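You operate a simulated robot arm through the tools that you are given. There is no shell and no other tool. Be economical: measure what you need, move in short steps, check, and stop when the job is done.

You are at the controls of a simulated robot arm. One attempt, no reset.

Task
Unwind the mini blue bobbin fully and set it on the pack bench.
Fine: black knob to UNWIND, winder slider till EMPTY and left home, knob to WIND again, roller arm away before lifting. Leave the rest.
Where things are to end (x, y in the base frame): mini blue bobbin within 60 mm of [560, -340].

The check looks at the end state, three seconds after you hand in, the way a careful person would. Anything else that was tipped, shoved, dropped, spilled or broken makes it a failure.

Robot
A 7-joint arm with a two-finger parallel gripper, fixed in place. Base frame: the origin is at the foot of the arm, x ahead of it, y to its left, z up; the work surface is at about z = 760. Lengths are in mm, angles in degrees, forces in N, time in s.
With the tool pointing down near the work surface it reaches from about 300 to 700 mm from the base axis. Its first joint turns from -66.0 to 66.0 degrees. Payload 1.57 kg.
The tool frame sits at the grasp point between the pads (the TCP): z along the fingers, y along the line on which they close. The tips reach 30 mm beyond it. The gripper opens to 110 mm. The fingers are 24 mm wide and 12 mm thick; the gripper's body (48 by 112 mm) begins 78 mm behind the TCP.
Orientation is that of the tool frame in the base frame, as [roll, pitch, yaw] about the fixed x, y, z axes, in that order (R = Rz(yaw) Ry(pitch) Rx(roll)). With the fingers straight down and closing along the base's y, the tool's x points along the base's -x, its y along +y and its z along -z.

Tools
- The arm moves only by the tool step_arm. Its argument "commands" is a list of rows, each a list of 7 numbers: the finger opening in mm, from 0 to 110, then the shift along the tool's x, y, z in units of 40 mm (1.0 is 40 mm), then the turn, a rotation vector about the tool's x, y, z in units of 5 degrees (1.0 is 5 degrees). In form: [[fingers, dx, dy, dz, wx, wy, wz], ...]. A call has 1 to 8 rows; each row shifts and turns the commanded pose from where the row before left it, along the tool's axes as they then stand. A call with a number of a shift or a turn outside -1 to 1 is refused whole. A row lasts 0.2 s, in which the tool goes at most 50 mm and 8.6 degrees; a call with a longer step from one row to the next is refused whole, and so is a gripper value outside its range. Where a pose cannot be reached the arm comes as near as it can. A force on the tool above 60 N (or 10 N above the force at the start of the call, whichever is more), or a blocked arm, ends the call early, and 0.2 s more pass. The fingers move at their own pace (about 108 mm/s each) and stop on an object; they squeeze with about 38 N. The grip force told is the motor's: it shows also when the fingers shut on nothing. Time passes only in rows, and 0.2 s behind the last, so rows that do not move let the fingers close. The reply holds the time, the measured pose of the TCP, the force on the tool along the base axes, the opening and the grip force, in the units named above and with some noise, with the torque about the TCP (base axes, N m) and any sound that the robot's microphone picked up.
- Cameras (640 x 400 px; columns grow to the right, rows downward): "scene" is fixed at [173.1, -416.9, 1378.6]; the picture's right is [0.58, -0.82, 0.00], its down [-0.65, -0.46, -0.61] and it looks along [0.50, 0.35, -0.79] (base axes); focal length 343 px, centre (320, 200). "wrist" rides on the gripper at [70, 16, -141] in the tool frame; the picture's right is [-0.23, 0.97, 0.00], its down [-0.86, -0.20, -0.48] and it looks along [-0.47, -0.11, 0.88] (tool axes); focal length 222 px, centre (320, 200). There is no depth. A picture from a camera that has moved, and an enlarged one, comes with that camera's place and axes in the base frame and with its lens.
- grab_frame(camera): a new picture of that camera. The clock stands still meanwhile.
- zoom(camera, box): a new picture of the part [left, top, right, bottom] of that camera's present view, enlarged. The clock stands still meanwhile.
- sign_off(): hands the job in; it is judged then, once.

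Go step by step. Nothing tells you positions but the pictures and the camera data: compare them with the known pose of the tool, close in by small moves and look again before you grip or let go. The budget is 120 turns and 84 pictures, counting those below and the enlarged ones. Unless the task says otherwise, let go and move clear before handing in, and close with one line.

The tools are called as name(argument=value, ...) on one line, values as JSON. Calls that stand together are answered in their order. step_arm: Moves the arm, as the interface text tells. Its arguments: {"type":"object","properties":{"commands":{"type":"array","items":{"type":"array","items":{"type":"number"}}}},"required":["commands"]} The other tools are called the same way: grab_frame (camera) takes a picture; zoom (camera, box) takes an enlarged picture of a part of a camera's view; sign_off () hands the job in.

At the start:

```text
time_s: 0.0
eef_pos: [358.3, -106.1, 1084.7]
orientation: [-180.0, 0.0, -179.9]
wrist_force: [0.1, 0.2, 0.2]
wrist_torque: [-0.01, -0.01, 0.03]
finger_gap: 110.0
grasp_force: 0.0
```

scene: 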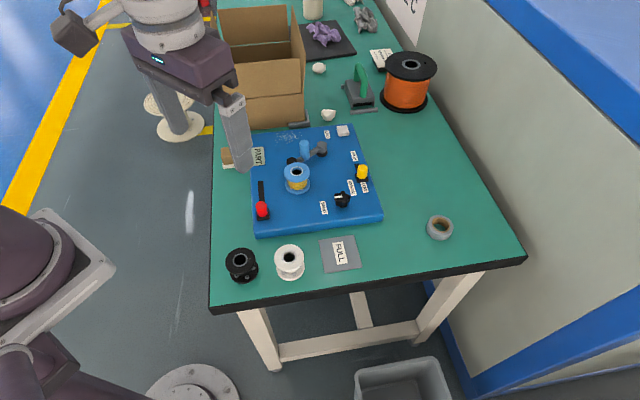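
wrist: 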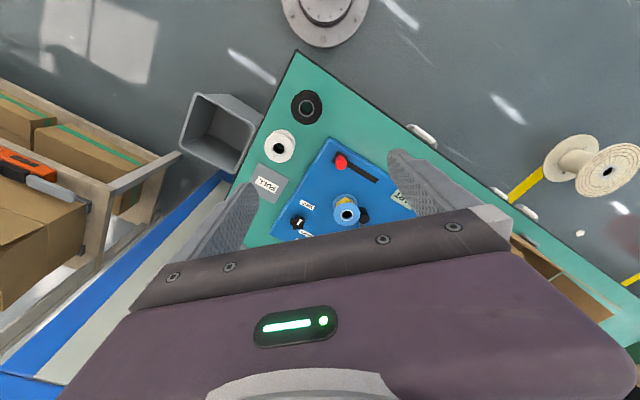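

I see a blue base board with a red slider, a blue bobbin on a spindle, a black knob, a yellow knob, and a roller arm. I'll zoom in to read the labels.

zoom(camera="scene", box=[240, 115, 400, 215])

zoom(camera="scene", box=[210, 180, 370, 280])

zoom(camera="wrist", box=[250, 130, 410, 230])

```text
4.00 times, centred on (320, 165) of scene
camera zoom: at [173.1, -416.9, 1378.6], right [0.58, -0.82, 0.0], down [-0.65, -0.46, -0.61], along [0.5, 0.35, -0.79], focal length 1370 px, centre (320, 340)
```

zoom: 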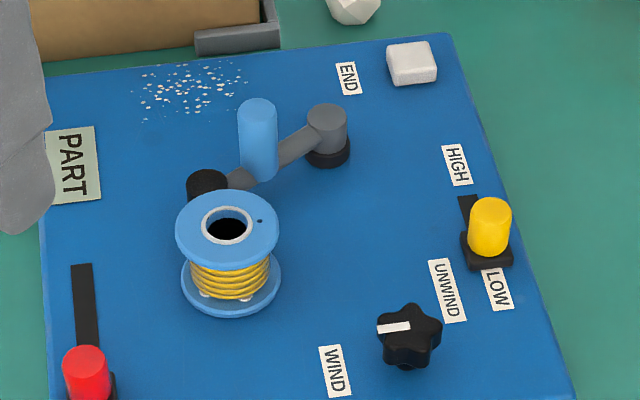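

```text
4.00 times, centred on (290, 230) of scene
camera zoom: at [173.1, -416.9, 1378.6], right [0.58, -0.82, 0.0], down [-0.65, -0.46, -0.61], along [0.5, 0.35, -0.79], focal length 1370 px, centre (440, 80)
```

zoom: 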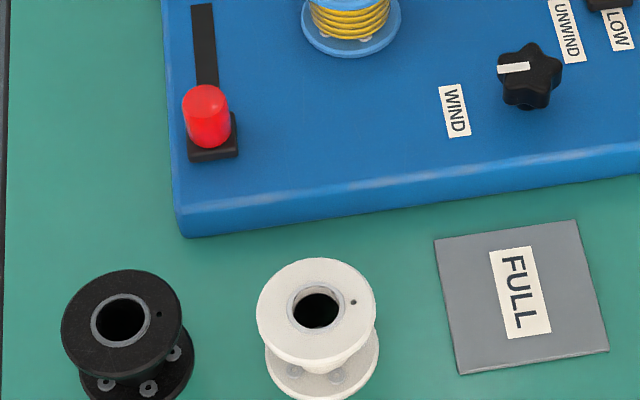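

```text
4.00 times, centred on (330, 180) of wrist
camera zoom: at [290.5, -90.2, 1226.0], right [0.23, 0.97, 0.0], down [0.86, -0.2, 0.48], along [0.47, -0.11, -0.88], focal length 888 px, centre (280, 280)
```

zoom: 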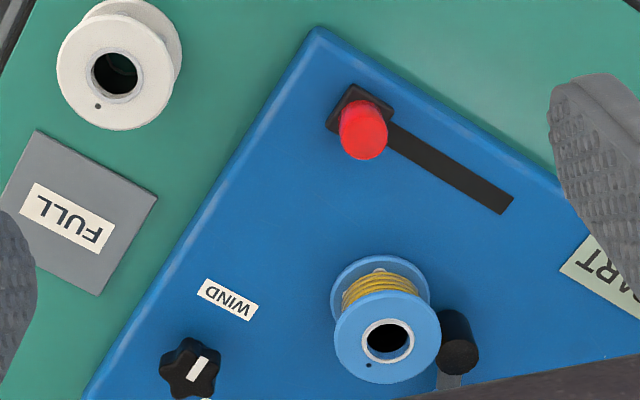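

The board is turned about 45°. I put the bobbin at about (545,-94), the black knob at about (566,-203) pointing to WIND, and the red winder slider home at about (446,-76). I'll move nearer for a better look.

step_arm(commands=[[110, -0.7, -0.35, 0.6, 0, 0, 0], [110, -0.7, -0.35, 0.6, 0, 0, 0], [110, -0.7, -0.35, 0.6, 0, 0, 0], [110, -0.7, -0.35, 0.6, 0, 0, 0], [110, -0.7, -0.35, 0.6, 0, 0, 0]])

grab_frame(camera="wrist")

grab_frame(camera="scene")

```text
time_s: 1.2
eef_pos: [498.1, -175.4, 963.9]
orientation: [-180.0, 0.0, 179.9]
wrist_force: [0.1, 0.1, 0.3]
wrist_torque: [0.02, 0.02, 0.02]
finger_gap: 110.0
grasp_force: 0.0
```

```text
78 pictures are left
camera wrist: at [429.3, -159.7, 1105.0], right [0.23, 0.97, 0.0], down [0.86, -0.2, 0.48], along [0.47, -0.11, -0.88], focal length 222 px, centre (320, 200)
```

wrist: 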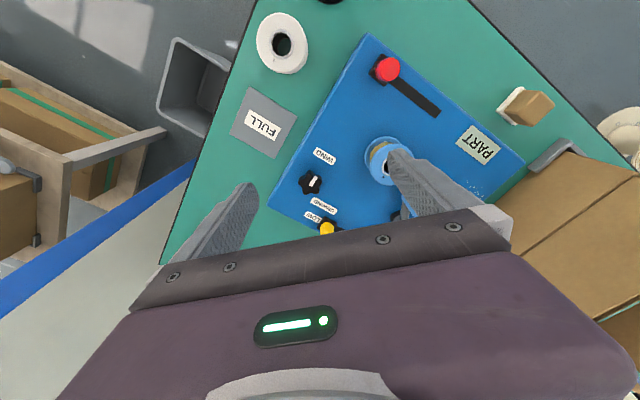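

```text
77 pictures are left
```

scene: 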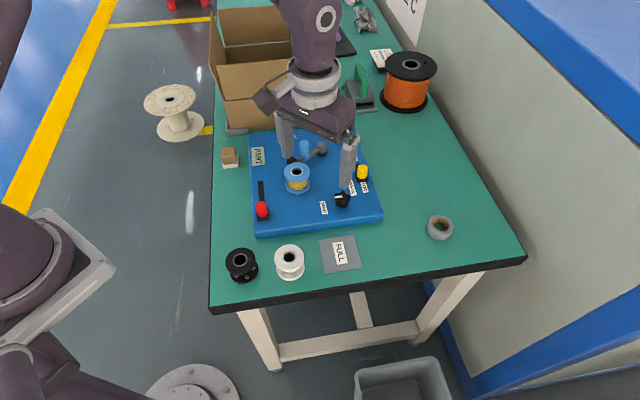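

zoom(camera="wrist", box=[270, 130, 430, 230])

zoom(camera="wrist", box=[360, 40, 520, 140])

```text
4.00 times, centred on (350, 180) of wrist
camera zoom: at [429.3, -159.7, 1105.0], right [0.23, 0.97, 0.0], down [0.86, -0.2, 0.48], along [0.47, -0.11, -0.88], focal length 888 px, centre (200, 280)
```

zoom: 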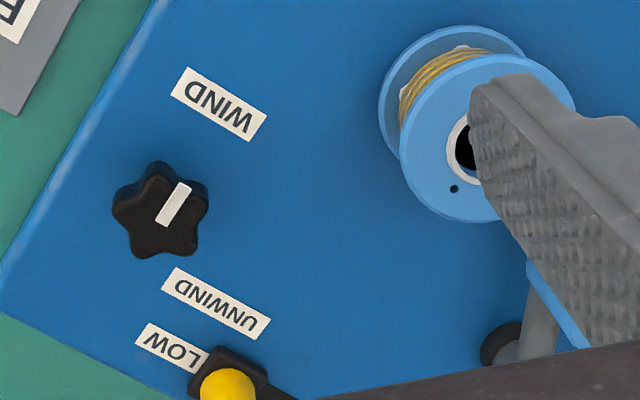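

```text
4.00 times, centred on (440, 90) of wrist
camera zoom: at [429.3, -159.7, 1105.0], right [0.23, 0.97, 0.0], down [0.86, -0.2, 0.48], along [0.47, -0.11, -0.88], focal length 888 px, centre (-160, 640)
```

zoom: 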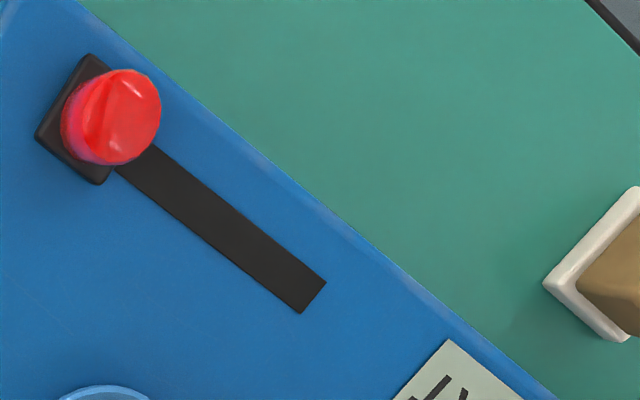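

The pointer is at WIND (about 135° in the base), and UNWIND lies clockwise from it seen from above. I'll go over the knob and pre-turn the gripper 45° counter-clockwise.

step_arm(commands=[[70, -0.71, -0.36, 0.8, 0, 0, 0], [70, -0.71, -0.36, 0.8, 0, 0, 0], [70, 0, 0, 0, 0, 0, -1], [70, 0, 0, 0, 0, 0, -1], [70, 0, 0, 0, 0, 0, -1], [70, 0, 0, 0, 0, 0, -1], [70, 0, 0, 0, 0, 0, -1], [70, 0, 0, 0, 0, 0, -1]])

step_arm(commands=[[70, 0, 0, 0, 0, 0, -1], [70, 0, 0, 0, 0, 0, -1], [70, 0, 0, 0, 0, 0, -1], [70, 0, 0, 0, 0, 0, 0]])

grab_frame(camera="wrist")

zoom(camera="scene", box=[260, 120, 420, 220])

```text
time_s: 3.0
eef_pos: [555.0, -205.5, 900.0]
orientation: [-180.0, 0.1, -150.0]
wrist_force: [0.2, 0.3, 0.7]
wrist_torque: [-0.01, -0.01, 0.0]
finger_gap: 70.1
grasp_force: 0.1
```

```text
time_s: 4.0
eef_pos: [556.3, -205.9, 899.5]
orientation: [-179.9, 0.0, -134.9]
wrist_force: [0.5, -0.1, 0.0]
wrist_torque: [-0.01, -0.04, -0.03]
finger_gap: 70.1
grasp_force: 0.0
```

```text
74 pictures are left
camera wrist: at [496.4, -243.6, 1041.3], right [-0.53, 0.85, 0.0], down [0.75, 0.46, 0.48], along [0.41, 0.25, -0.88], focal length 222 px, centre (320, 200)
```

wrist: 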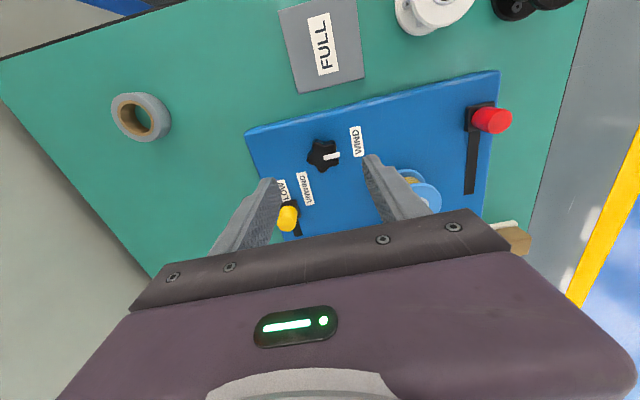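

```text
4.00 times, centred on (340, 170) of scene
camera zoom: at [173.1, -416.9, 1378.6], right [0.58, -0.82, 0.0], down [-0.65, -0.46, -0.61], along [0.5, 0.35, -0.79], focal length 1370 px, centre (240, 320)
```

zoom: 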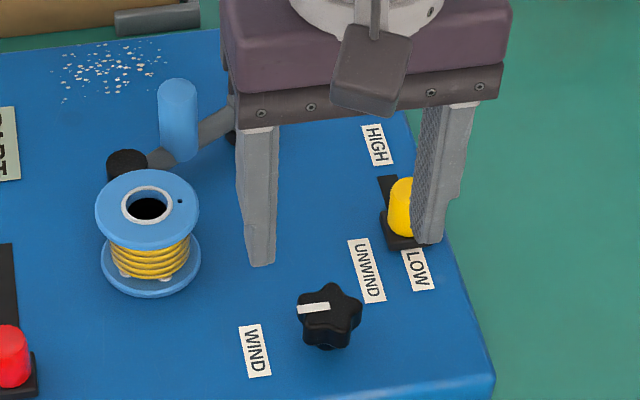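

The knob is right under the TCP at (555,-205). I'll come down part way and check the height.

step_arm(commands=[[70, 0, 0, 0.7, 0, 0, 0], [70, 0, 0, 0.7, 0, 0, 0], [70, 0, 0, 0, 0, 0, 0]])

zoom(camera="wrist", box=[220, 110, 420, 235])

zoom(camera="scene", box=[300, 150, 400, 212])

```text
time_s: 4.8
eef_pos: [557.6, -205.6, 844.2]
orientation: [-179.9, -0.1, -135.0]
wrist_force: [0.4, 1.1, 1.2]
wrist_torque: [-0.02, -0.03, -0.01]
finger_gap: 69.8
grasp_force: 0.0
```

```text
3.20 times, centred on (320, 172) of wrist
camera zoom: at [498.3, -242.4, 986.8], right [-0.53, 0.85, 0.0], down [0.75, 0.46, 0.48], along [0.41, 0.25, -0.88], focal length 711 px, centre (320, 288)
```

zoom: 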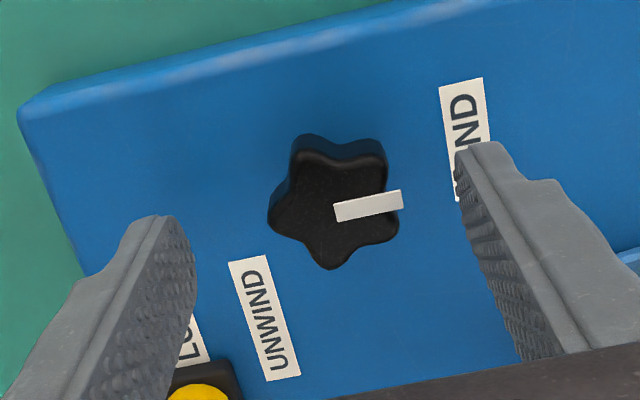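

```text
6.40 times, centred on (350, 181) of scene
camera zoom: at [173.1, -416.9, 1378.6], right [0.58, -0.82, 0.0], down [-0.65, -0.46, -0.61], along [0.5, 0.35, -0.79], focal length 2193 px, centre (128, 322)
```

zoom: 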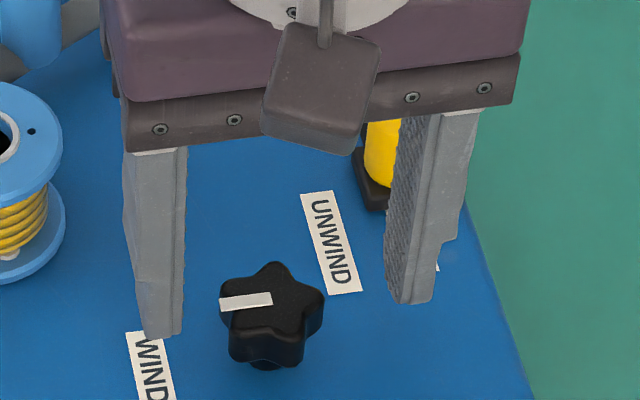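

The knob's top is near z≈828 and its centre about (552,-207). I'll make a small correction, go down 8 mm and grip.

step_arm(commands=[[60, 0.1, 0.06, 0.2, 0, 0, 0], [45, 0, 0, 0, 0, 0, 0], [20, 0, 0, 0, 0, 0, 0], [20, 0, 0, 0, 0, 0, 0], [20, 0, 0, 0, 0, 0, 0]])

zoom(camera="wrist", box=[220, 110, 420, 235])

zoom(camera="scene", box=[300, 150, 400, 212])

```text
time_s: 6.0
eef_pos: [553.4, -205.1, 837.1]
orientation: [-180.0, 0.0, -135.0]
wrist_force: [-2.9, 0.4, -2.6]
wrist_torque: [-0.08, -0.32, 0.03]
finger_gap: 32.5
grasp_force: 40.9
```

```text
3.20 times, centred on (320, 172) of wrist
camera zoom: at [493.9, -243.0, 979.1], right [-0.53, 0.85, 0.0], down [0.75, 0.46, 0.48], along [0.41, 0.25, -0.88], focal length 711 px, centre (320, 288)
```

zoom: 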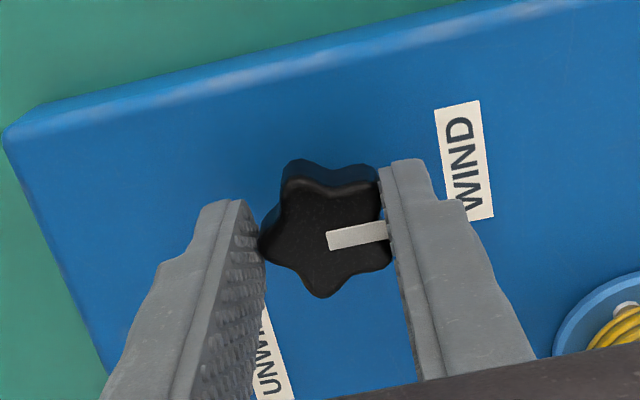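

```text
6.40 times, centred on (350, 181) of scene
camera zoom: at [173.1, -416.9, 1378.7], right [0.58, -0.82, 0.0], down [-0.65, -0.46, -0.61], along [0.5, 0.35, -0.79], focal length 2193 px, centre (128, 322)
```

zoom: 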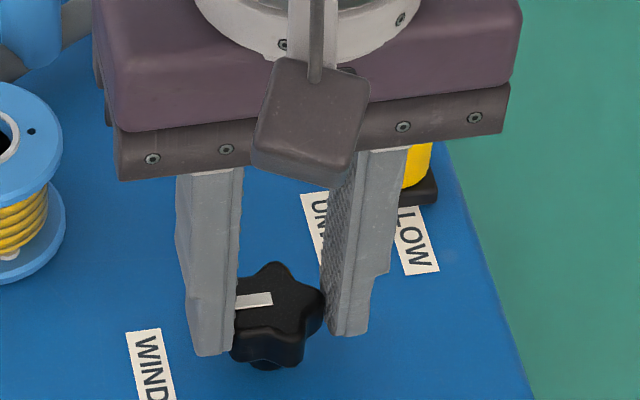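

I have the knob. Now I'll turn it clockwise, watching the torque.

step_arm(commands=[[20, 0, 0, 0, 0, 0, 0.8], [20, 0, 0, 0, 0, 0, 0.8], [20, 0, 0, 0, 0, 0, 0.8], [20, 0, 0, 0, 0, 0, 0.8], [20, 0, 0, 0, 0, 0, 0.8]])

zoom(camera="wrist", box=[220, 110, 420, 235])

```text
time_s: 7.2
eef_pos: [551.2, -206.1, 838.3]
orientation: [-179.9, 0.3, -155.0]
wrist_force: [5.0, 10.2, 18.9]
wrist_torque: [0.44, 0.2, -0.01]
finger_gap: 32.6
grasp_force: 40.5
```

```text
3.20 times, centred on (320, 172) of wrist
camera zoom: at [483.2, -219.9, 978.8], right [-0.21, 0.98, 0.0], down [0.86, 0.18, 0.48], along [0.47, 0.1, -0.88], focal length 711 px, centre (320, 288)
```

zoom: 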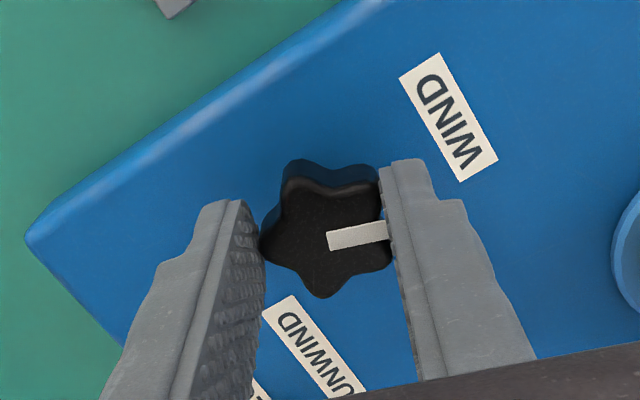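

The knob turns with the gripper and the forces are moderate, so I'll go on.

step_arm(commands=[[20, 0, 0, -0.02, 0, 0, 0.8], [20, 0, 0, 0, 0, 0, 0.8], [20, 0, 0, 0, 0, 0, 0.8], [20, 0, 0, 0, 0, 0, 0.8], [20, 0, 0, 0, 0, 0, 0.8]])

```text
time_s: 8.4
eef_pos: [553.1, -205.1, 836.2]
orientation: [179.9, 0.1, -175.0]
wrist_force: [15.3, 19.3, 12.0]
wrist_torque: [0.3, -1.07, -0.04]
finger_gap: 32.5
grasp_force: 40.9
```

The side force is growing from the slightly off-centre grip, so I'll ease towards it and continue.

step_arm(commands=[[20, -0.04, 0.05, 0, 0, 0, 0.4], [20, -0.03, 0.03, 0, 0, 0, 0.8], [20, 0, 0, 0, 0, 0, 0.8], [20, 0, 0, 0, 0, 0, 0.8]])

grab_frame(camera="wrist")

```text
time_s: 9.4
eef_pos: [551.8, -204.0, 836.7]
orientation: [-179.9, -0.3, 171.0]
wrist_force: [-13.5, 1.8, 29.0]
wrist_torque: [0.19, 0.62, 0.03]
finger_gap: 32.3
grasp_force: 40.9
```

```text
67 pictures are left
camera wrist: at [487.1, -177.0, 979.1], right [0.38, 0.93, 0.0], down [0.81, -0.33, 0.48], along [0.44, -0.18, -0.88], focal length 222 px, centre (320, 200)
```

wrist: 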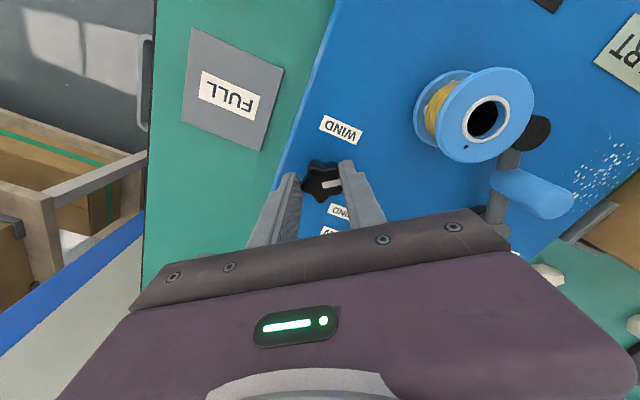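

54° are done and the pointer is still held in the grip. I'll keep turning.

step_arm(commands=[[20, 0.03, 0, -0.03, 0, 0, 0.8], [20, 0, 0, 0, 0, 0, 0.8], [20, 0, 0, 0, 0, 0, 0.8], [20, 0, 0, 0, 0, 0, 0.8]])

zoom(camera="wrist", box=[220, 110, 420, 235])

```text
time_s: 10.4
eef_pos: [550.9, -204.4, 837.2]
orientation: [-179.9, -0.1, 154.9]
wrist_force: [-10.3, -14.2, -22.5]
wrist_torque: [-0.55, -0.64, -0.01]
finger_gap: 32.5
grasp_force: 40.9
```

```text
3.20 times, centred on (320, 172) of wrist
camera zoom: at [496.7, -159.4, 978.9], right [0.62, 0.79, 0.0], down [0.69, -0.54, 0.48], along [0.37, -0.3, -0.88], focal length 711 px, centre (320, 288)
```

zoom: 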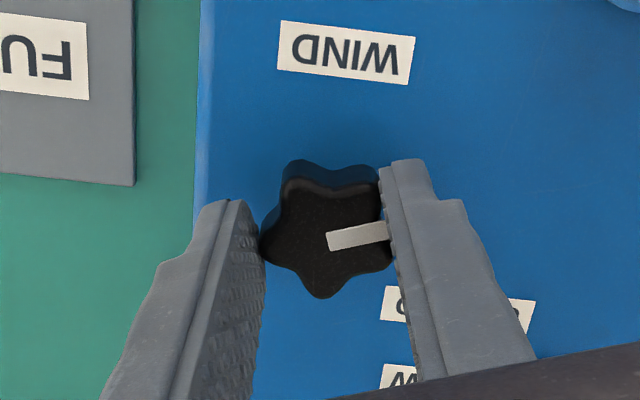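

step_arm(commands=[[20, 0, 0, 0.0, 0, 0, 0.8], [20, 0, 0, 0, 0, 0, 0.8], [20, 0, 0, 0, 0, 0, 0.8], [20, 0, 0, 0, 0, 0, 0.8]])

zoom(camera="wrist", box=[220, 110, 420, 235])

```text
time_s: 11.4
eef_pos: [551.9, -203.5, 837.1]
orientation: [-179.9, -0.3, 138.9]
wrist_force: [-20.7, -15.0, -32.3]
wrist_torque: [-0.03, 0.42, -0.01]
finger_gap: 32.6
grasp_force: 40.9
```

```text
3.20 times, centred on (320, 172) of wrist
camera zoom: at [511.4, -145.4, 979.6], right [0.81, 0.58, 0.0], down [0.52, -0.71, 0.47], along [0.28, -0.39, -0.88], focal length 711 px, centre (320, 288)
```

zoom: 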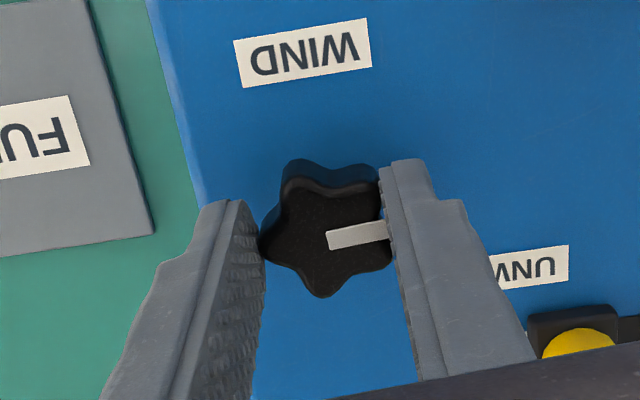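

86° are done. I'll relieve the load and turn about 12° more.

step_arm(commands=[[20, 0, -0.05, 0.03, 0, 0, 0.6], [20, 0, 0, 0, 0, 0, 0.8], [20, 0, 0, 0, 0, 0, 0.8]])

zoom(camera="wrist", box=[220, 110, 420, 235])

```text
time_s: 12.2
eef_pos: [551.5, -202.9, 837.4]
orientation: [-180.0, -0.2, 128.0]
wrist_force: [-25.7, 5.5, 12.6]
wrist_torque: [0.25, 1.07, 0.01]
finger_gap: 32.6
grasp_force: 40.4
```

```text
3.20 times, centred on (320, 172) of wrist
camera zoom: at [522.6, -138.3, 979.5], right [0.91, 0.42, 0.0], down [0.37, -0.8, 0.48], along [0.2, -0.43, -0.88], focal length 711 px, centre (320, 288)
```

zoom: 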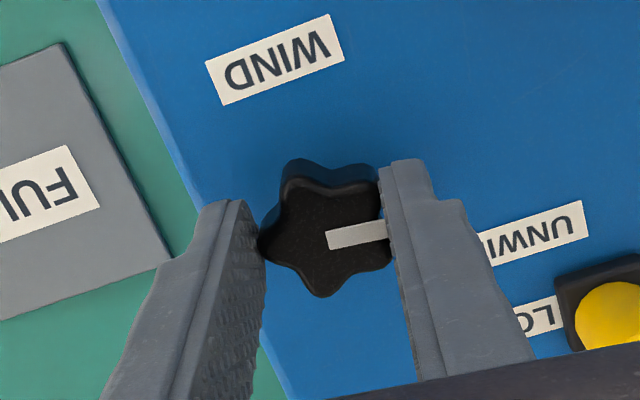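

step_arm(commands=[[20, 0.03, -0.02, 0, 0, 0, 0.8], [20, 0, 0, 0, 0, 0, 0.8], [20, 0, 0, 0, 0, 0, 0.6]])

zoom(camera="wrist", box=[220, 110, 420, 235])

```text
time_s: 13.0
eef_pos: [551.6, -201.5, 837.1]
orientation: [179.7, 0.1, 117.0]
wrist_force: [1.9, 15.9, 6.1]
wrist_torque: [-0.54, -0.2, 0.03]
finger_gap: 32.2
grasp_force: 40.7
```

```text
3.20 times, centred on (320, 172) of wrist
camera zoom: at [534.5, -133.2, 979.2], right [0.97, 0.24, 0.01], down [0.21, -0.85, 0.48], along [0.12, -0.46, -0.88], focal length 711 px, centre (320, 288)
```

zoom: 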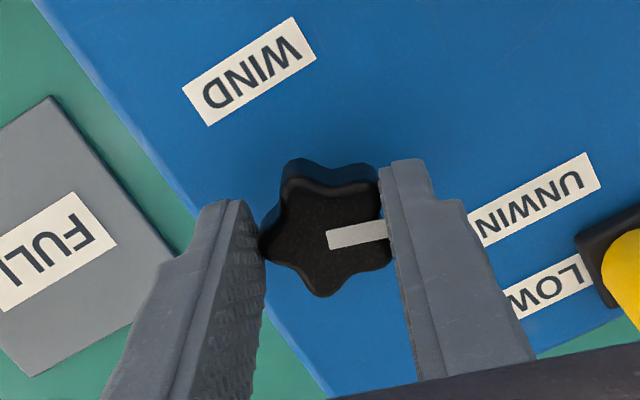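

step_arm(commands=[[20, 0, 0.02, 0, 0, 0, 0.8], [20, 0, 0, 0, 0, 0, 0.8], [20, 0, 0, 0, 0, 0, 0.6]])

zoom(camera="wrist", box=[220, 110, 420, 235])

zoom(camera="scene", box=[260, 120, 420, 220])

```text
time_s: 13.8
eef_pos: [552.0, -201.0, 837.7]
orientation: [179.8, 0.0, 106.0]
wrist_force: [11.6, 20.5, 12.2]
wrist_torque: [0.96, -0.02, 0.09]
finger_gap: 32.4
grasp_force: 40.7
```

```text
3.20 times, centred on (320, 172) of wrist
camera zoom: at [548.7, -130.8, 979.3], right [1.0, 0.05, 0.0], down [0.04, -0.88, 0.48], along [0.03, -0.48, -0.88], focal length 711 px, centre (320, 288)
```

zoom: 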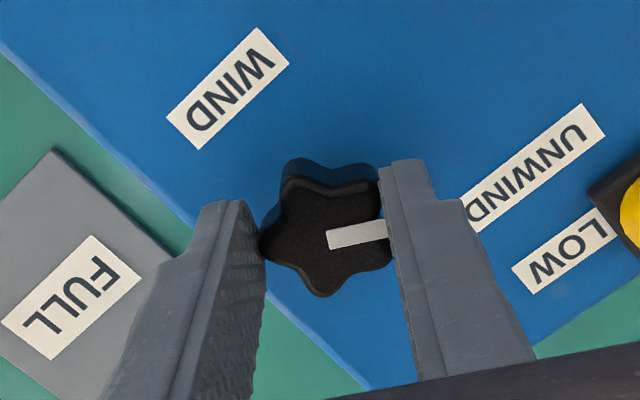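

```text
4.00 times, centred on (340, 170) of scene
camera zoom: at [173.1, -416.4, 1378.8], right [0.58, -0.82, 0.0], down [-0.65, -0.46, -0.61], along [0.5, 0.35, -0.79], focal length 1370 px, centre (240, 320)
```

zoom: 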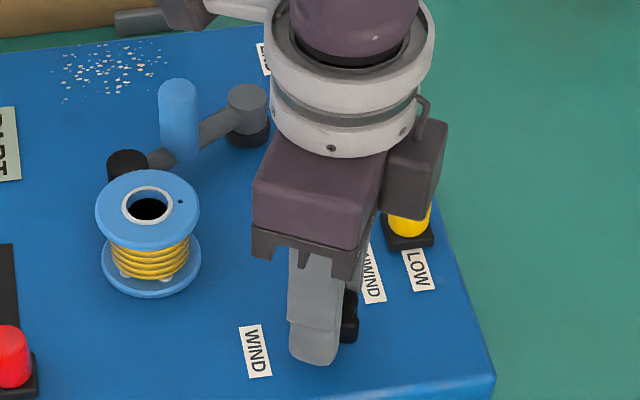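

The pointer now lines up with UNWIND after about 119°. I'll release, rise and check.

step_arm(commands=[[60, 0, 0, 0, 0, 0, 0], [60, 0, 0, 0, 0, 0, 0], [60, 0, 0, -0.8, 0, 0, 0], [60, 0, 0, -1, 0, 0, 0], [60, 0, 0, 0, 0, 0, 0]])

zoom(camera="wrist", box=[220, 90, 420, 215])

```text
time_s: 15.0
eef_pos: [550.3, -204.7, 910.1]
orientation: [-180.0, 0.0, 106.0]
wrist_force: [-0.2, -0.1, 0.0]
wrist_torque: [-0.01, 0.03, -0.01]
finger_gap: 59.9
grasp_force: 0.1
```

```text
3.20 times, centred on (320, 152) of wrist
camera zoom: at [548.7, -132.4, 1051.8], right [1.0, 0.05, 0.0], down [0.04, -0.88, 0.48], along [0.02, -0.48, -0.88], focal length 711 px, centre (320, 352)
```

zoom: 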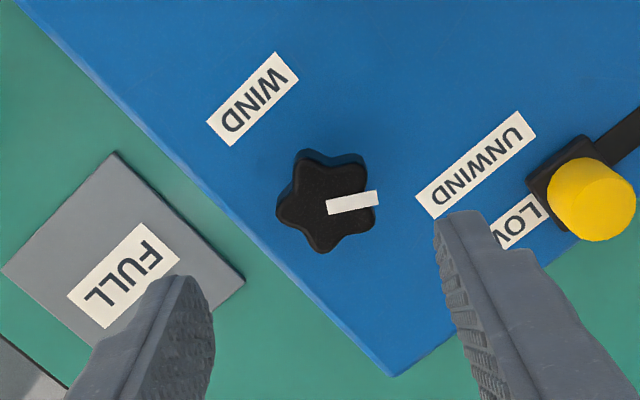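

The knob is at UNWIND. Next is the red slider: I'll turn the gripper so it closes along the slot (45°) and move above the cap.

step_arm(commands=[[60, 0, 0, 0, 0, 0, -0.97], [60, 0, 0, 0, 0, 0, -0.97], [60, 0, 0, 0, 0, 0, -0.97], [60, 0, 0, 0, 0, 0, -0.97], [60, 0, 0, 0, 0, 0, -0.97], [60, 0, 0, 0, 0, 0, -0.97]])

step_arm(commands=[[70, 0.824, 0.088, 0, 0, 0, 0], [70, 0.824, 0.088, 0, 0, 0, 0], [70, 0.824, 0.088, 0, 0, 0, 0], [70, 0.824, 0.088, 0, 0, 0, 0], [70, 0.824, 0.088, 0, 0, 0, 0], [70, 0, 0, 0, 0, 0, 0]])

grab_frame(camera="wrist")

grab_frame(camera="scene")

```text
time_s: 16.4
eef_pos: [551.7, -203.2, 908.9]
orientation: [180.0, 0.0, 135.2]
wrist_force: [1.0, 0.6, -0.1]
wrist_torque: [0.01, 0.03, -0.01]
finger_gap: 60.2
grasp_force: 0.1
```

```text
time_s: 17.8
eef_pos: [447.5, -75.0, 909.1]
orientation: [-180.0, 0.0, 135.1]
wrist_force: [0.4, -0.1, -0.9]
wrist_torque: [-0.01, -0.02, -0.02]
finger_gap: 69.9
grasp_force: 0.0
```

```text
59 pictures are left
camera wrist: at [410.4, -14.3, 1050.4], right [0.85, 0.53, 0.0], down [0.46, -0.74, 0.48], along [0.25, -0.41, -0.88], focal length 222 px, centre (320, 200)
```

wrist: 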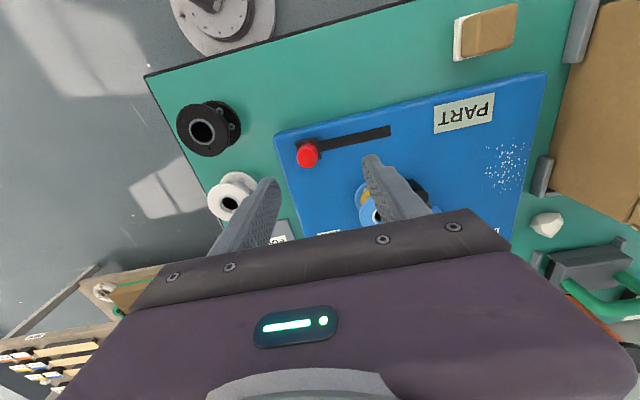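

```text
58 pictures are left
```

scene: 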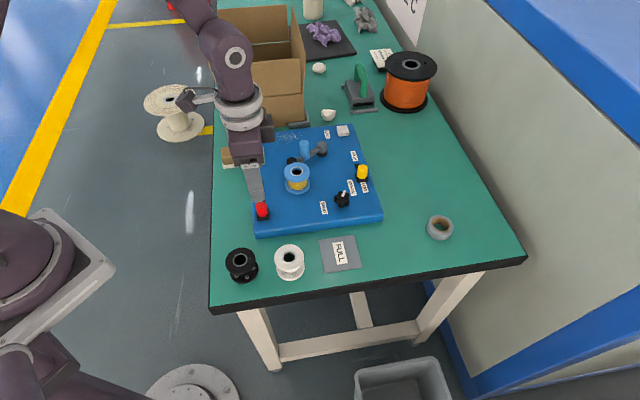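

zoom(camera="wrist", box=[240, 100, 400, 200])

zoom(camera="scene", box=[220, 160, 300, 240])

```text
4.00 times, centred on (320, 150) of wrist
camera zoom: at [410.4, -14.3, 1050.4], right [0.85, 0.53, 0.0], down [0.46, -0.74, 0.48], along [0.25, -0.41, -0.88], focal length 888 px, centre (320, 400)
```

zoom: 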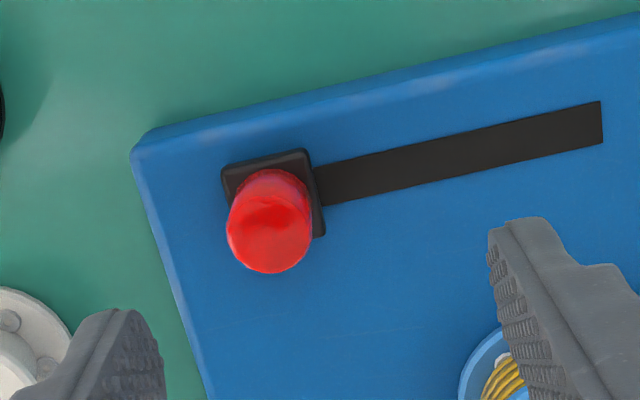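

```text
5.00 times, centred on (260, 200) of scene
camera zoom: at [173.1, -416.9, 1378.6], right [0.58, -0.82, 0.0], down [-0.65, -0.46, -0.61], along [0.5, 0.35, -0.79], focal length 1713 px, centre (620, 200)
```

zoom: 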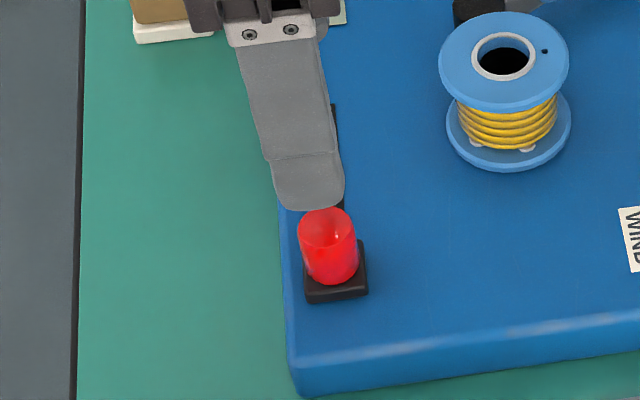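

The cap centre is about (438,-85) with its top at z≈832. I'll go down around it, keeping the tips above its base plate.

step_arm(commands=[[70, 0, -0.345, 0.5, 0, 0, 0], [70, 0, 0, 0.6, 0, 0, 0], [70, 0, 0, 0.6, 0, 0, 0], [70, 0, 0, 0, 0, 0, 0]])

zoom(camera="wrist", box=[240, 100, 400, 200])

zoom(camera="scene", box=[220, 160, 300, 240])

```text
time_s: 18.8
eef_pos: [436.5, -85.3, 840.3]
orientation: [-180.0, 0.1, 135.1]
wrist_force: [0.9, 0.4, 0.3]
wrist_torque: [-0.01, -0.01, -0.03]
finger_gap: 70.0
grasp_force: 0.0
```

```text
4.00 times, centred on (320, 150) of wrist
camera zoom: at [399.8, -23.8, 982.2], right [0.85, 0.53, 0.0], down [0.46, -0.75, 0.48], along [0.25, -0.41, -0.88], focal length 888 px, centre (320, 400)
```

zoom: 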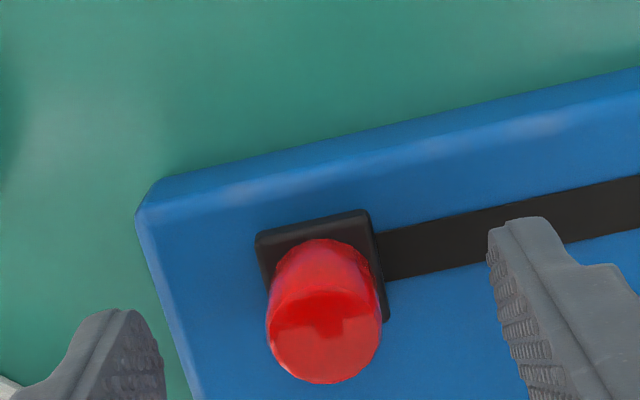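

```text
5.00 times, centred on (260, 200) of scene
camera zoom: at [173.1, -416.9, 1378.6], right [0.58, -0.82, 0.0], down [-0.65, -0.46, -0.61], along [0.5, 0.35, -0.79], focal length 1713 px, centre (620, 200)
```

zoom: 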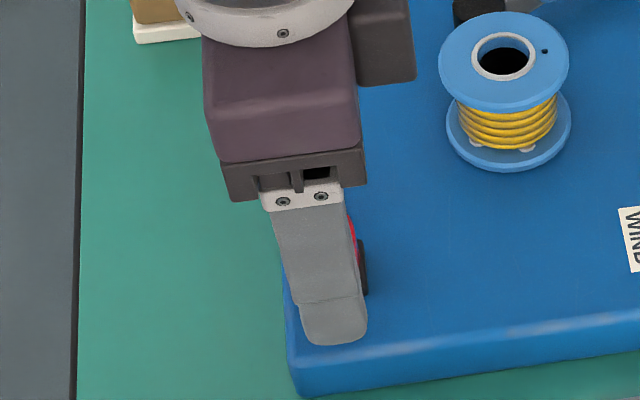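

The cap is centred between the fingers. I'll close on it.

step_arm(commands=[[45, 0, 0, 0, 0, 0, 0], [12, 0, 0, 0, 0, 0, 0], [12, 0, 0, 0, 0, 0, 0], [12, 0, 0, 0, 0, 0, 0]])

step_arm(commands=[[12, 0, 0.25, 0, 0, 0, 0], [12, 0, 0.25, 0, 0, 0, 0], [12, 0, 0.25, 0, 0, 0, 0], [12, 0, 0.25, 0, 0, 0, 0], [12, 0, 0, 0, 0, 0, 0]])

grab_frame(camera="wrist")

zoom(camera="scene", box=[220, 120, 360, 220])

```text
time_s: 19.8
eef_pos: [436.0, -84.4, 841.3]
orientation: [180.0, 0.0, 135.2]
wrist_force: [6.3, 8.3, -4.9]
wrist_torque: [-0.08, -0.05, -0.01]
finger_gap: 22.5
grasp_force: 35.8
```

```text
time_s: 21.0
eef_pos: [463.8, -57.2, 840.8]
orientation: [180.0, 0.0, 135.1]
wrist_force: [-2.4, 1.6, -3.9]
wrist_torque: [0.23, -0.08, 0.12]
finger_gap: 22.4
grasp_force: 34.7
```

```text
53 pictures are left
camera wrist: at [427.8, 4.0, 982.4], right [0.85, 0.53, 0.0], down [0.47, -0.74, 0.48], along [0.25, -0.41, -0.88], focal length 222 px, centre (320, 200)
```

wrist: 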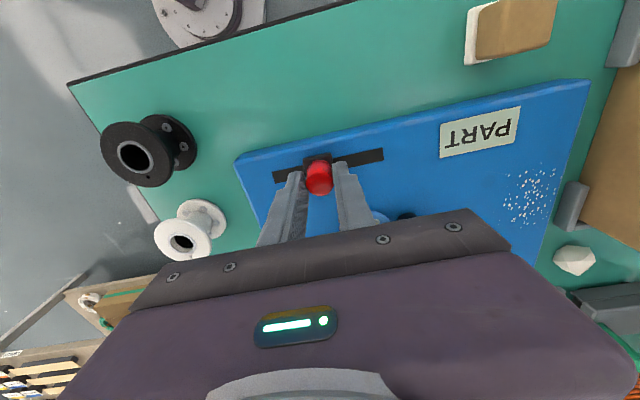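

```text
4.00 times, centred on (290, 170) of scene
camera zoom: at [173.1, -416.9, 1378.7], right [0.58, -0.82, 0.0], down [-0.65, -0.46, -0.61], along [0.5, 0.35, -0.79], focal length 1370 px, centre (440, 320)
```

zoom: 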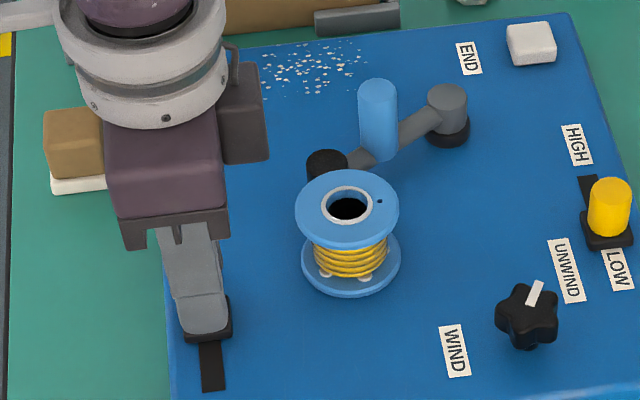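

The slider moves freely along the slot. I'll push on to its far end and look at the sign.

step_arm(commands=[[12, 0, 0.25, 0, 0, 0, 0], [12, 0, 0.25, 0, 0, 0, 0], [12, 0, 0.2, 0, 0, 0, 0], [12, 0, 0, 0, 0, 0, 0]])

grab_frame(camera="wrist")

zoom(camera="scene", box=[220, 120, 360, 220])

```text
time_s: 22.0
eef_pos: [484.2, -36.6, 841.0]
orientation: [-179.9, 0.0, 135.1]
wrist_force: [1.2, -2.9, -23.8]
wrist_torque: [-0.05, -0.39, 0.0]
finger_gap: 22.5
grasp_force: 34.9
```

```text
51 pictures are left
camera wrist: at [447.5, 24.0, 983.0], right [0.85, 0.53, 0.0], down [0.46, -0.74, 0.48], along [0.25, -0.41, -0.88], focal length 222 px, centre (320, 200)
```

wrist: 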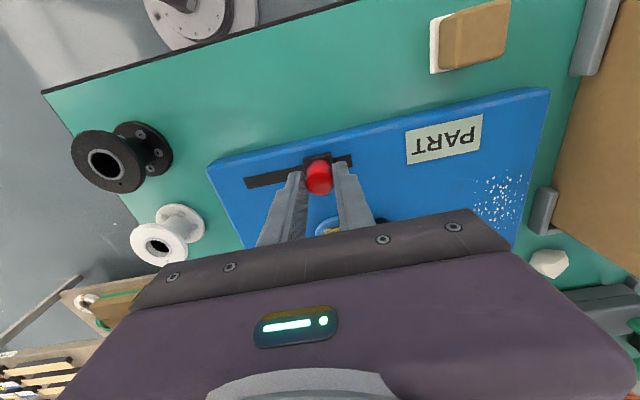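

```text
4.00 times, centred on (290, 170) of scene
camera zoom: at [173.5, -417.0, 1378.6], right [0.58, -0.82, 0.0], down [-0.65, -0.46, -0.61], along [0.5, 0.35, -0.79], focal length 1370 px, centre (440, 320)
```

zoom: 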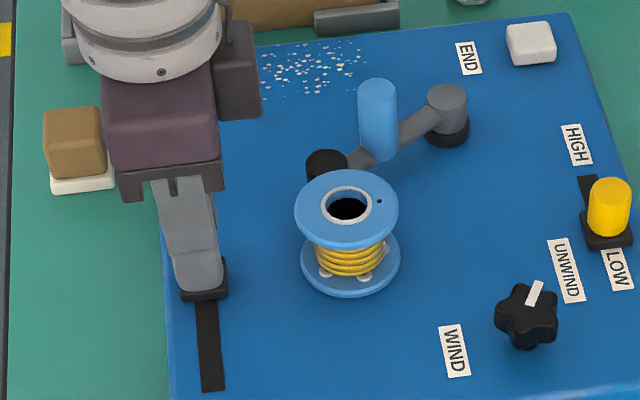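

step_arm(commands=[[12, 0, 0.15, 0, 0, 0, 0], [12, 0, 0.15, 0, 0, 0, 0], [12, 0, 0, 0, 0, 0, 0], [12, 0, 0, 0, 0, 0, 0], [12, 0, 0, 0, 0, 0, 0]])

zoom(camera="wrist", box=[220, 90, 480, 240])

zoom(camera="scene", box=[220, 120, 360, 220])

```text
time_s: 23.2
eef_pos: [492.7, -26.6, 842.8]
orientation: [179.9, -0.1, 135.1]
wrist_force: [-3.7, 4.0, -0.1]
wrist_torque: [0.58, 0.28, 0.04]
finger_gap: 22.6
grasp_force: 34.8
```

```text
2.46 times, centred on (350, 165) of wrist
camera zoom: at [456.0, 32.3, 983.2], right [0.85, 0.53, 0.0], down [0.47, -0.75, 0.48], along [0.25, -0.41, -0.88], focal length 547 px, centre (246, 286)
```

zoom: 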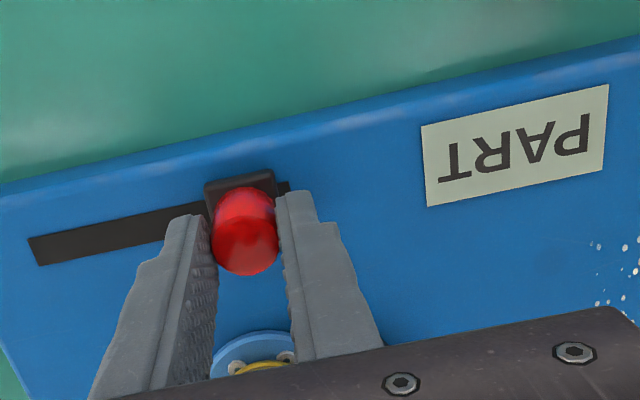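

```text
4.00 times, centred on (290, 170) of scene
camera zoom: at [173.0, -416.8, 1378.7], right [0.58, -0.82, 0.0], down [-0.65, -0.46, -0.61], along [0.5, 0.35, -0.79], focal length 1370 px, centre (440, 320)
```

zoom: 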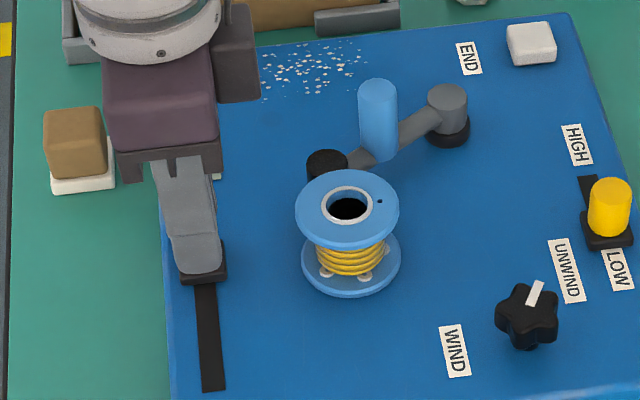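

The slider is at the far end and the winding looks thinner, though the sign still shows PART. It seems to need several strokes, so I'll bring it home and stroke again.

step_arm(commands=[[12, 0, -0.4, 0, 0, 0, 0], [12, 0, -0.4, 0, 0, 0, 0], [12, 0, -0.4, 0, 0, 0, 0], [12, 0, -0.4, 0, 0, 0, 0], [12, 0, -0.4, 0, 0, 0, 0], [12, 0, 0, 0, 0, 0, 0]])

zoom(camera="scene", box=[220, 120, 360, 220])

zoom(camera="wrist", box=[200, 70, 520, 240])

```text
time_s: 24.6
eef_pos: [436.9, -84.2, 842.2]
orientation: [179.7, 0.1, 135.3]
wrist_force: [3.2, 31.2, 17.3]
wrist_torque: [0.67, 0.11, 0.09]
finger_gap: 22.8
grasp_force: 35.3
```

```text
4.00 times, centred on (290, 170) of scene
camera zoom: at [173.0, -416.2, 1378.9], right [0.58, -0.82, 0.0], down [-0.65, -0.46, -0.61], along [0.5, 0.35, -0.79], focal length 1370 px, centre (440, 320)
```

zoom: 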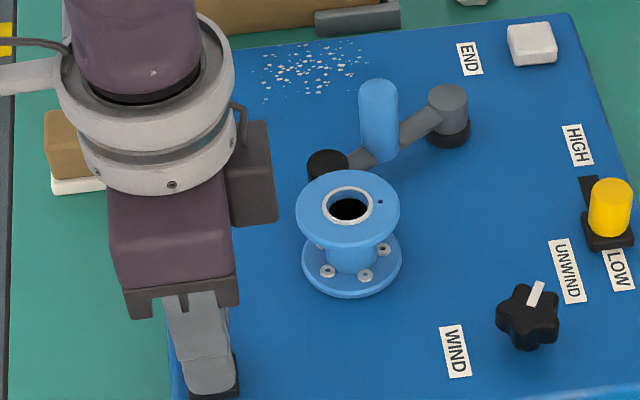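

```text
2.00 times, centred on (360, 155) of wrist
camera zoom: at [399.9, -23.9, 983.4], right [0.85, 0.53, 0.0], down [0.47, -0.74, 0.48], along [0.26, -0.4, -0.88], focal length 444 px, centre (240, 290)
```

zoom: 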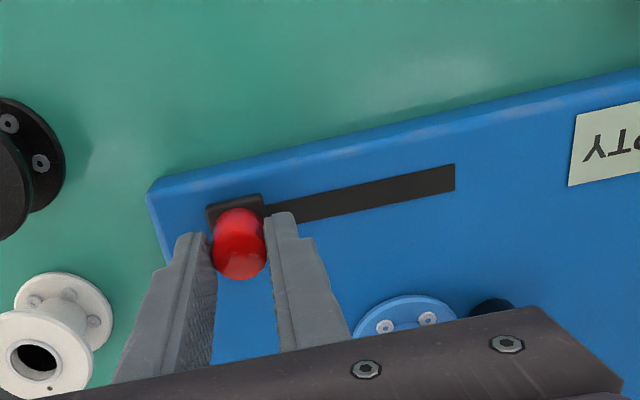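

The sign reads EMPTY and the spool is bare, with the slider back home. I'll release it and rise.

step_arm(commands=[[60, 0, 0, 0, 0, 0, 0], [60, 0, 0, 0, 0, 0, 0], [60, 0, 0, -0.8, 0, 0, 0], [60, 0, 0, -0.9, 0, 0, 0], [60, 0, 0, 0, 0, 0, 0]])

grab_frame(camera="wrist")

```text
time_s: 25.8
eef_pos: [436.6, -84.5, 909.6]
orientation: [179.9, 0.0, 135.2]
wrist_force: [-0.1, -0.2, 0.2]
wrist_torque: [0.0, 0.01, -0.02]
finger_gap: 59.8
grasp_force: 0.1
```

```text
45 pictures are left
camera wrist: at [400.0, -24.2, 1051.0], right [0.85, 0.53, 0.0], down [0.46, -0.75, 0.48], along [0.25, -0.41, -0.88], focal length 222 px, centre (320, 200)
```

wrist: 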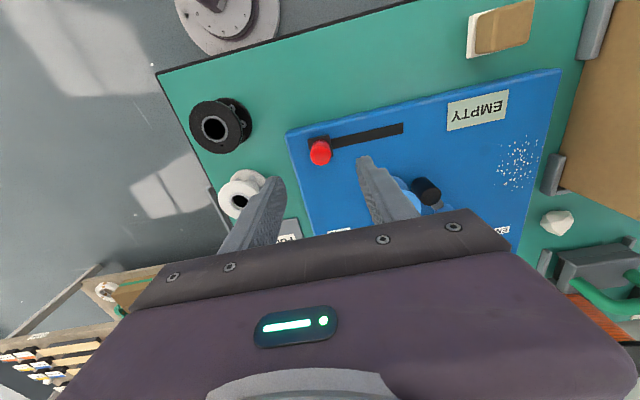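

EMPTY is confirmed and the slider is home. Now I'll go back to the knob with the same yaw as when I released it.

step_arm(commands=[[60, -0.826, -0.01, 0, 0, 0, 0], [60, -0.826, -0.01, 0, 0, 0, 0], [60, -0.826, -0.01, 0, 0, 0, 0], [60, -0.826, -0.01, 0, 0, 0, 0], [60, -0.826, -0.02, 0, 0, 0, 0]])

step_arm(commands=[[60, 0, 0, 0, 0, 0, 0.97], [60, 0, 0, 0, 0, 0, 0.97], [60, 0, 0, 0, 0, 0, 0.97], [60, 0, 0, 0, 0, 0, 0.97], [60, 0, 0, 0, 0, 0, 0.97], [60, 0, 0, 0, 0, 0, 0.97], [60, 0, 0, 0, 0, 0, 0]])

step_arm(commands=[[60, 0, 0, 0.6, 0, 0, 0], [60, 0, 0, 0.7, 0, 0, 0], [60, 0, 0, 0, 0, 0, 0]])

zoom(camera="wrist", box=[220, 110, 420, 235])

```text
time_s: 27.0
eef_pos: [552.9, -204.6, 908.0]
orientation: [-180.0, -0.1, 135.0]
wrist_force: [-0.6, 0.7, -0.7]
wrist_torque: [-0.03, 0.01, 0.02]
finger_gap: 59.9
grasp_force: 0.1
```

```text
time_s: 28.6
eef_pos: [551.1, -202.7, 908.6]
orientation: [179.9, 0.1, 105.8]
wrist_force: [1.0, -0.7, -0.7]
wrist_torque: [0.02, -0.02, 0.0]
finger_gap: 59.7
grasp_force: 0.0
```

```text
time_s: 29.4
eef_pos: [551.0, -202.9, 856.2]
orientation: [180.0, 0.0, 105.9]
wrist_force: [-0.3, -0.1, 0.3]
wrist_torque: [0.01, 0.01, 0.0]
finger_gap: 59.8
grasp_force: 0.0
```

```text
3.20 times, centred on (320, 172) of wrist
camera zoom: at [548.6, -131.5, 998.7], right [1.0, 0.05, 0.0], down [0.04, -0.88, 0.48], along [0.02, -0.48, -0.88], focal length 711 px, centre (320, 288)
```

zoom: 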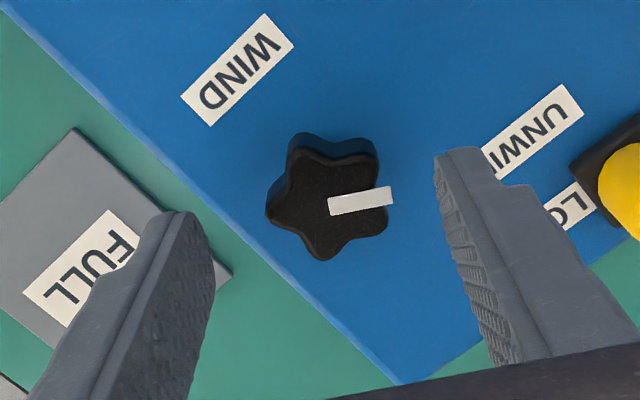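

The knob is well placed between the fingers. I'll go down, grip and start turning back counter-clockwise.

step_arm(commands=[[60, 0, 0, 0.47, 0, 0, 0], [45, 0, 0, 0, 0, 0, 0], [20, 0, 0, 0, 0, 0, 0], [20, 0, 0, 0, 0, 0, 0], [20, 0, 0, 0, 0, 0, 0]])

step_arm(commands=[[20, 0, 0, 0, 0, 0, -0.8], [20, 0, 0, 0, 0, 0, -0.8], [20, 0, 0, 0, 0, 0, -0.8], [20, 0, 0, 0, 0, 0, -0.8], [20, 0, 0, 0, 0, 0, -0.8]])

zoom(camera="wrist", box=[220, 110, 420, 235])

```text
time_s: 30.6
eef_pos: [552.0, -202.1, 837.4]
orientation: [179.9, 0.2, 106.0]
wrist_force: [16.5, 2.9, -12.0]
wrist_torque: [-0.75, -0.42, 0.0]
finger_gap: 32.5
grasp_force: 40.5
```

```text
time_s: 31.8
eef_pos: [551.6, -202.6, 838.9]
orientation: [-179.9, -0.1, 126.0]
wrist_force: [11.0, -1.2, -19.2]
wrist_torque: [-0.38, -0.49, -0.01]
finger_gap: 32.5
grasp_force: 41.1
```

```text
3.20 times, centred on (320, 172) of wrist
camera zoom: at [524.7, -136.4, 979.4], right [0.92, 0.39, 0.0], down [0.34, -0.81, 0.48], along [0.18, -0.44, -0.88], focal length 711 px, centre (320, 288)
```

zoom: 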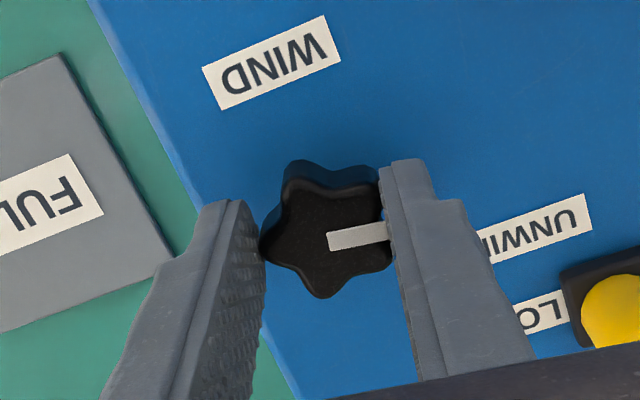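

It turns cleanly, so I'll go on in 20° steps.

step_arm(commands=[[20, 0, 0, 0, 0, 0, -0.8], [20, 0, 0, 0, 0, 0, -0.8], [20, 0, 0, 0, 0, 0, -0.8], [20, 0, 0, 0, 0, 0, -0.8], [20, 0, 0, 0, 0, 0, -0.8]])

step_arm(commands=[[20, 0, 0, 0, 0, 0, -0.8], [20, 0, 0, 0, 0, 0, -0.8], [20, 0, 0, 0, 0, 0, -0.8], [20, 0, 0, 0, 0, 0, -0.8], [20, 0, 0, 0, 0, 0, -0.8]])

```text
time_s: 33.0
eef_pos: [551.2, -202.8, 837.2]
orientation: [-179.9, -0.2, 146.1]
wrist_force: [-8.6, -2.1, -11.2]
wrist_torque: [-0.36, 0.12, 0.0]
finger_gap: 32.3
grasp_force: 40.4
```

```text
time_s: 34.2
eef_pos: [551.3, -204.5, 838.2]
orientation: [-179.9, 0.0, 166.0]
wrist_force: [-12.0, -12.2, -15.7]
wrist_torque: [-0.4, 0.09, -0.03]
finger_gap: 32.3
grasp_force: 40.8
```

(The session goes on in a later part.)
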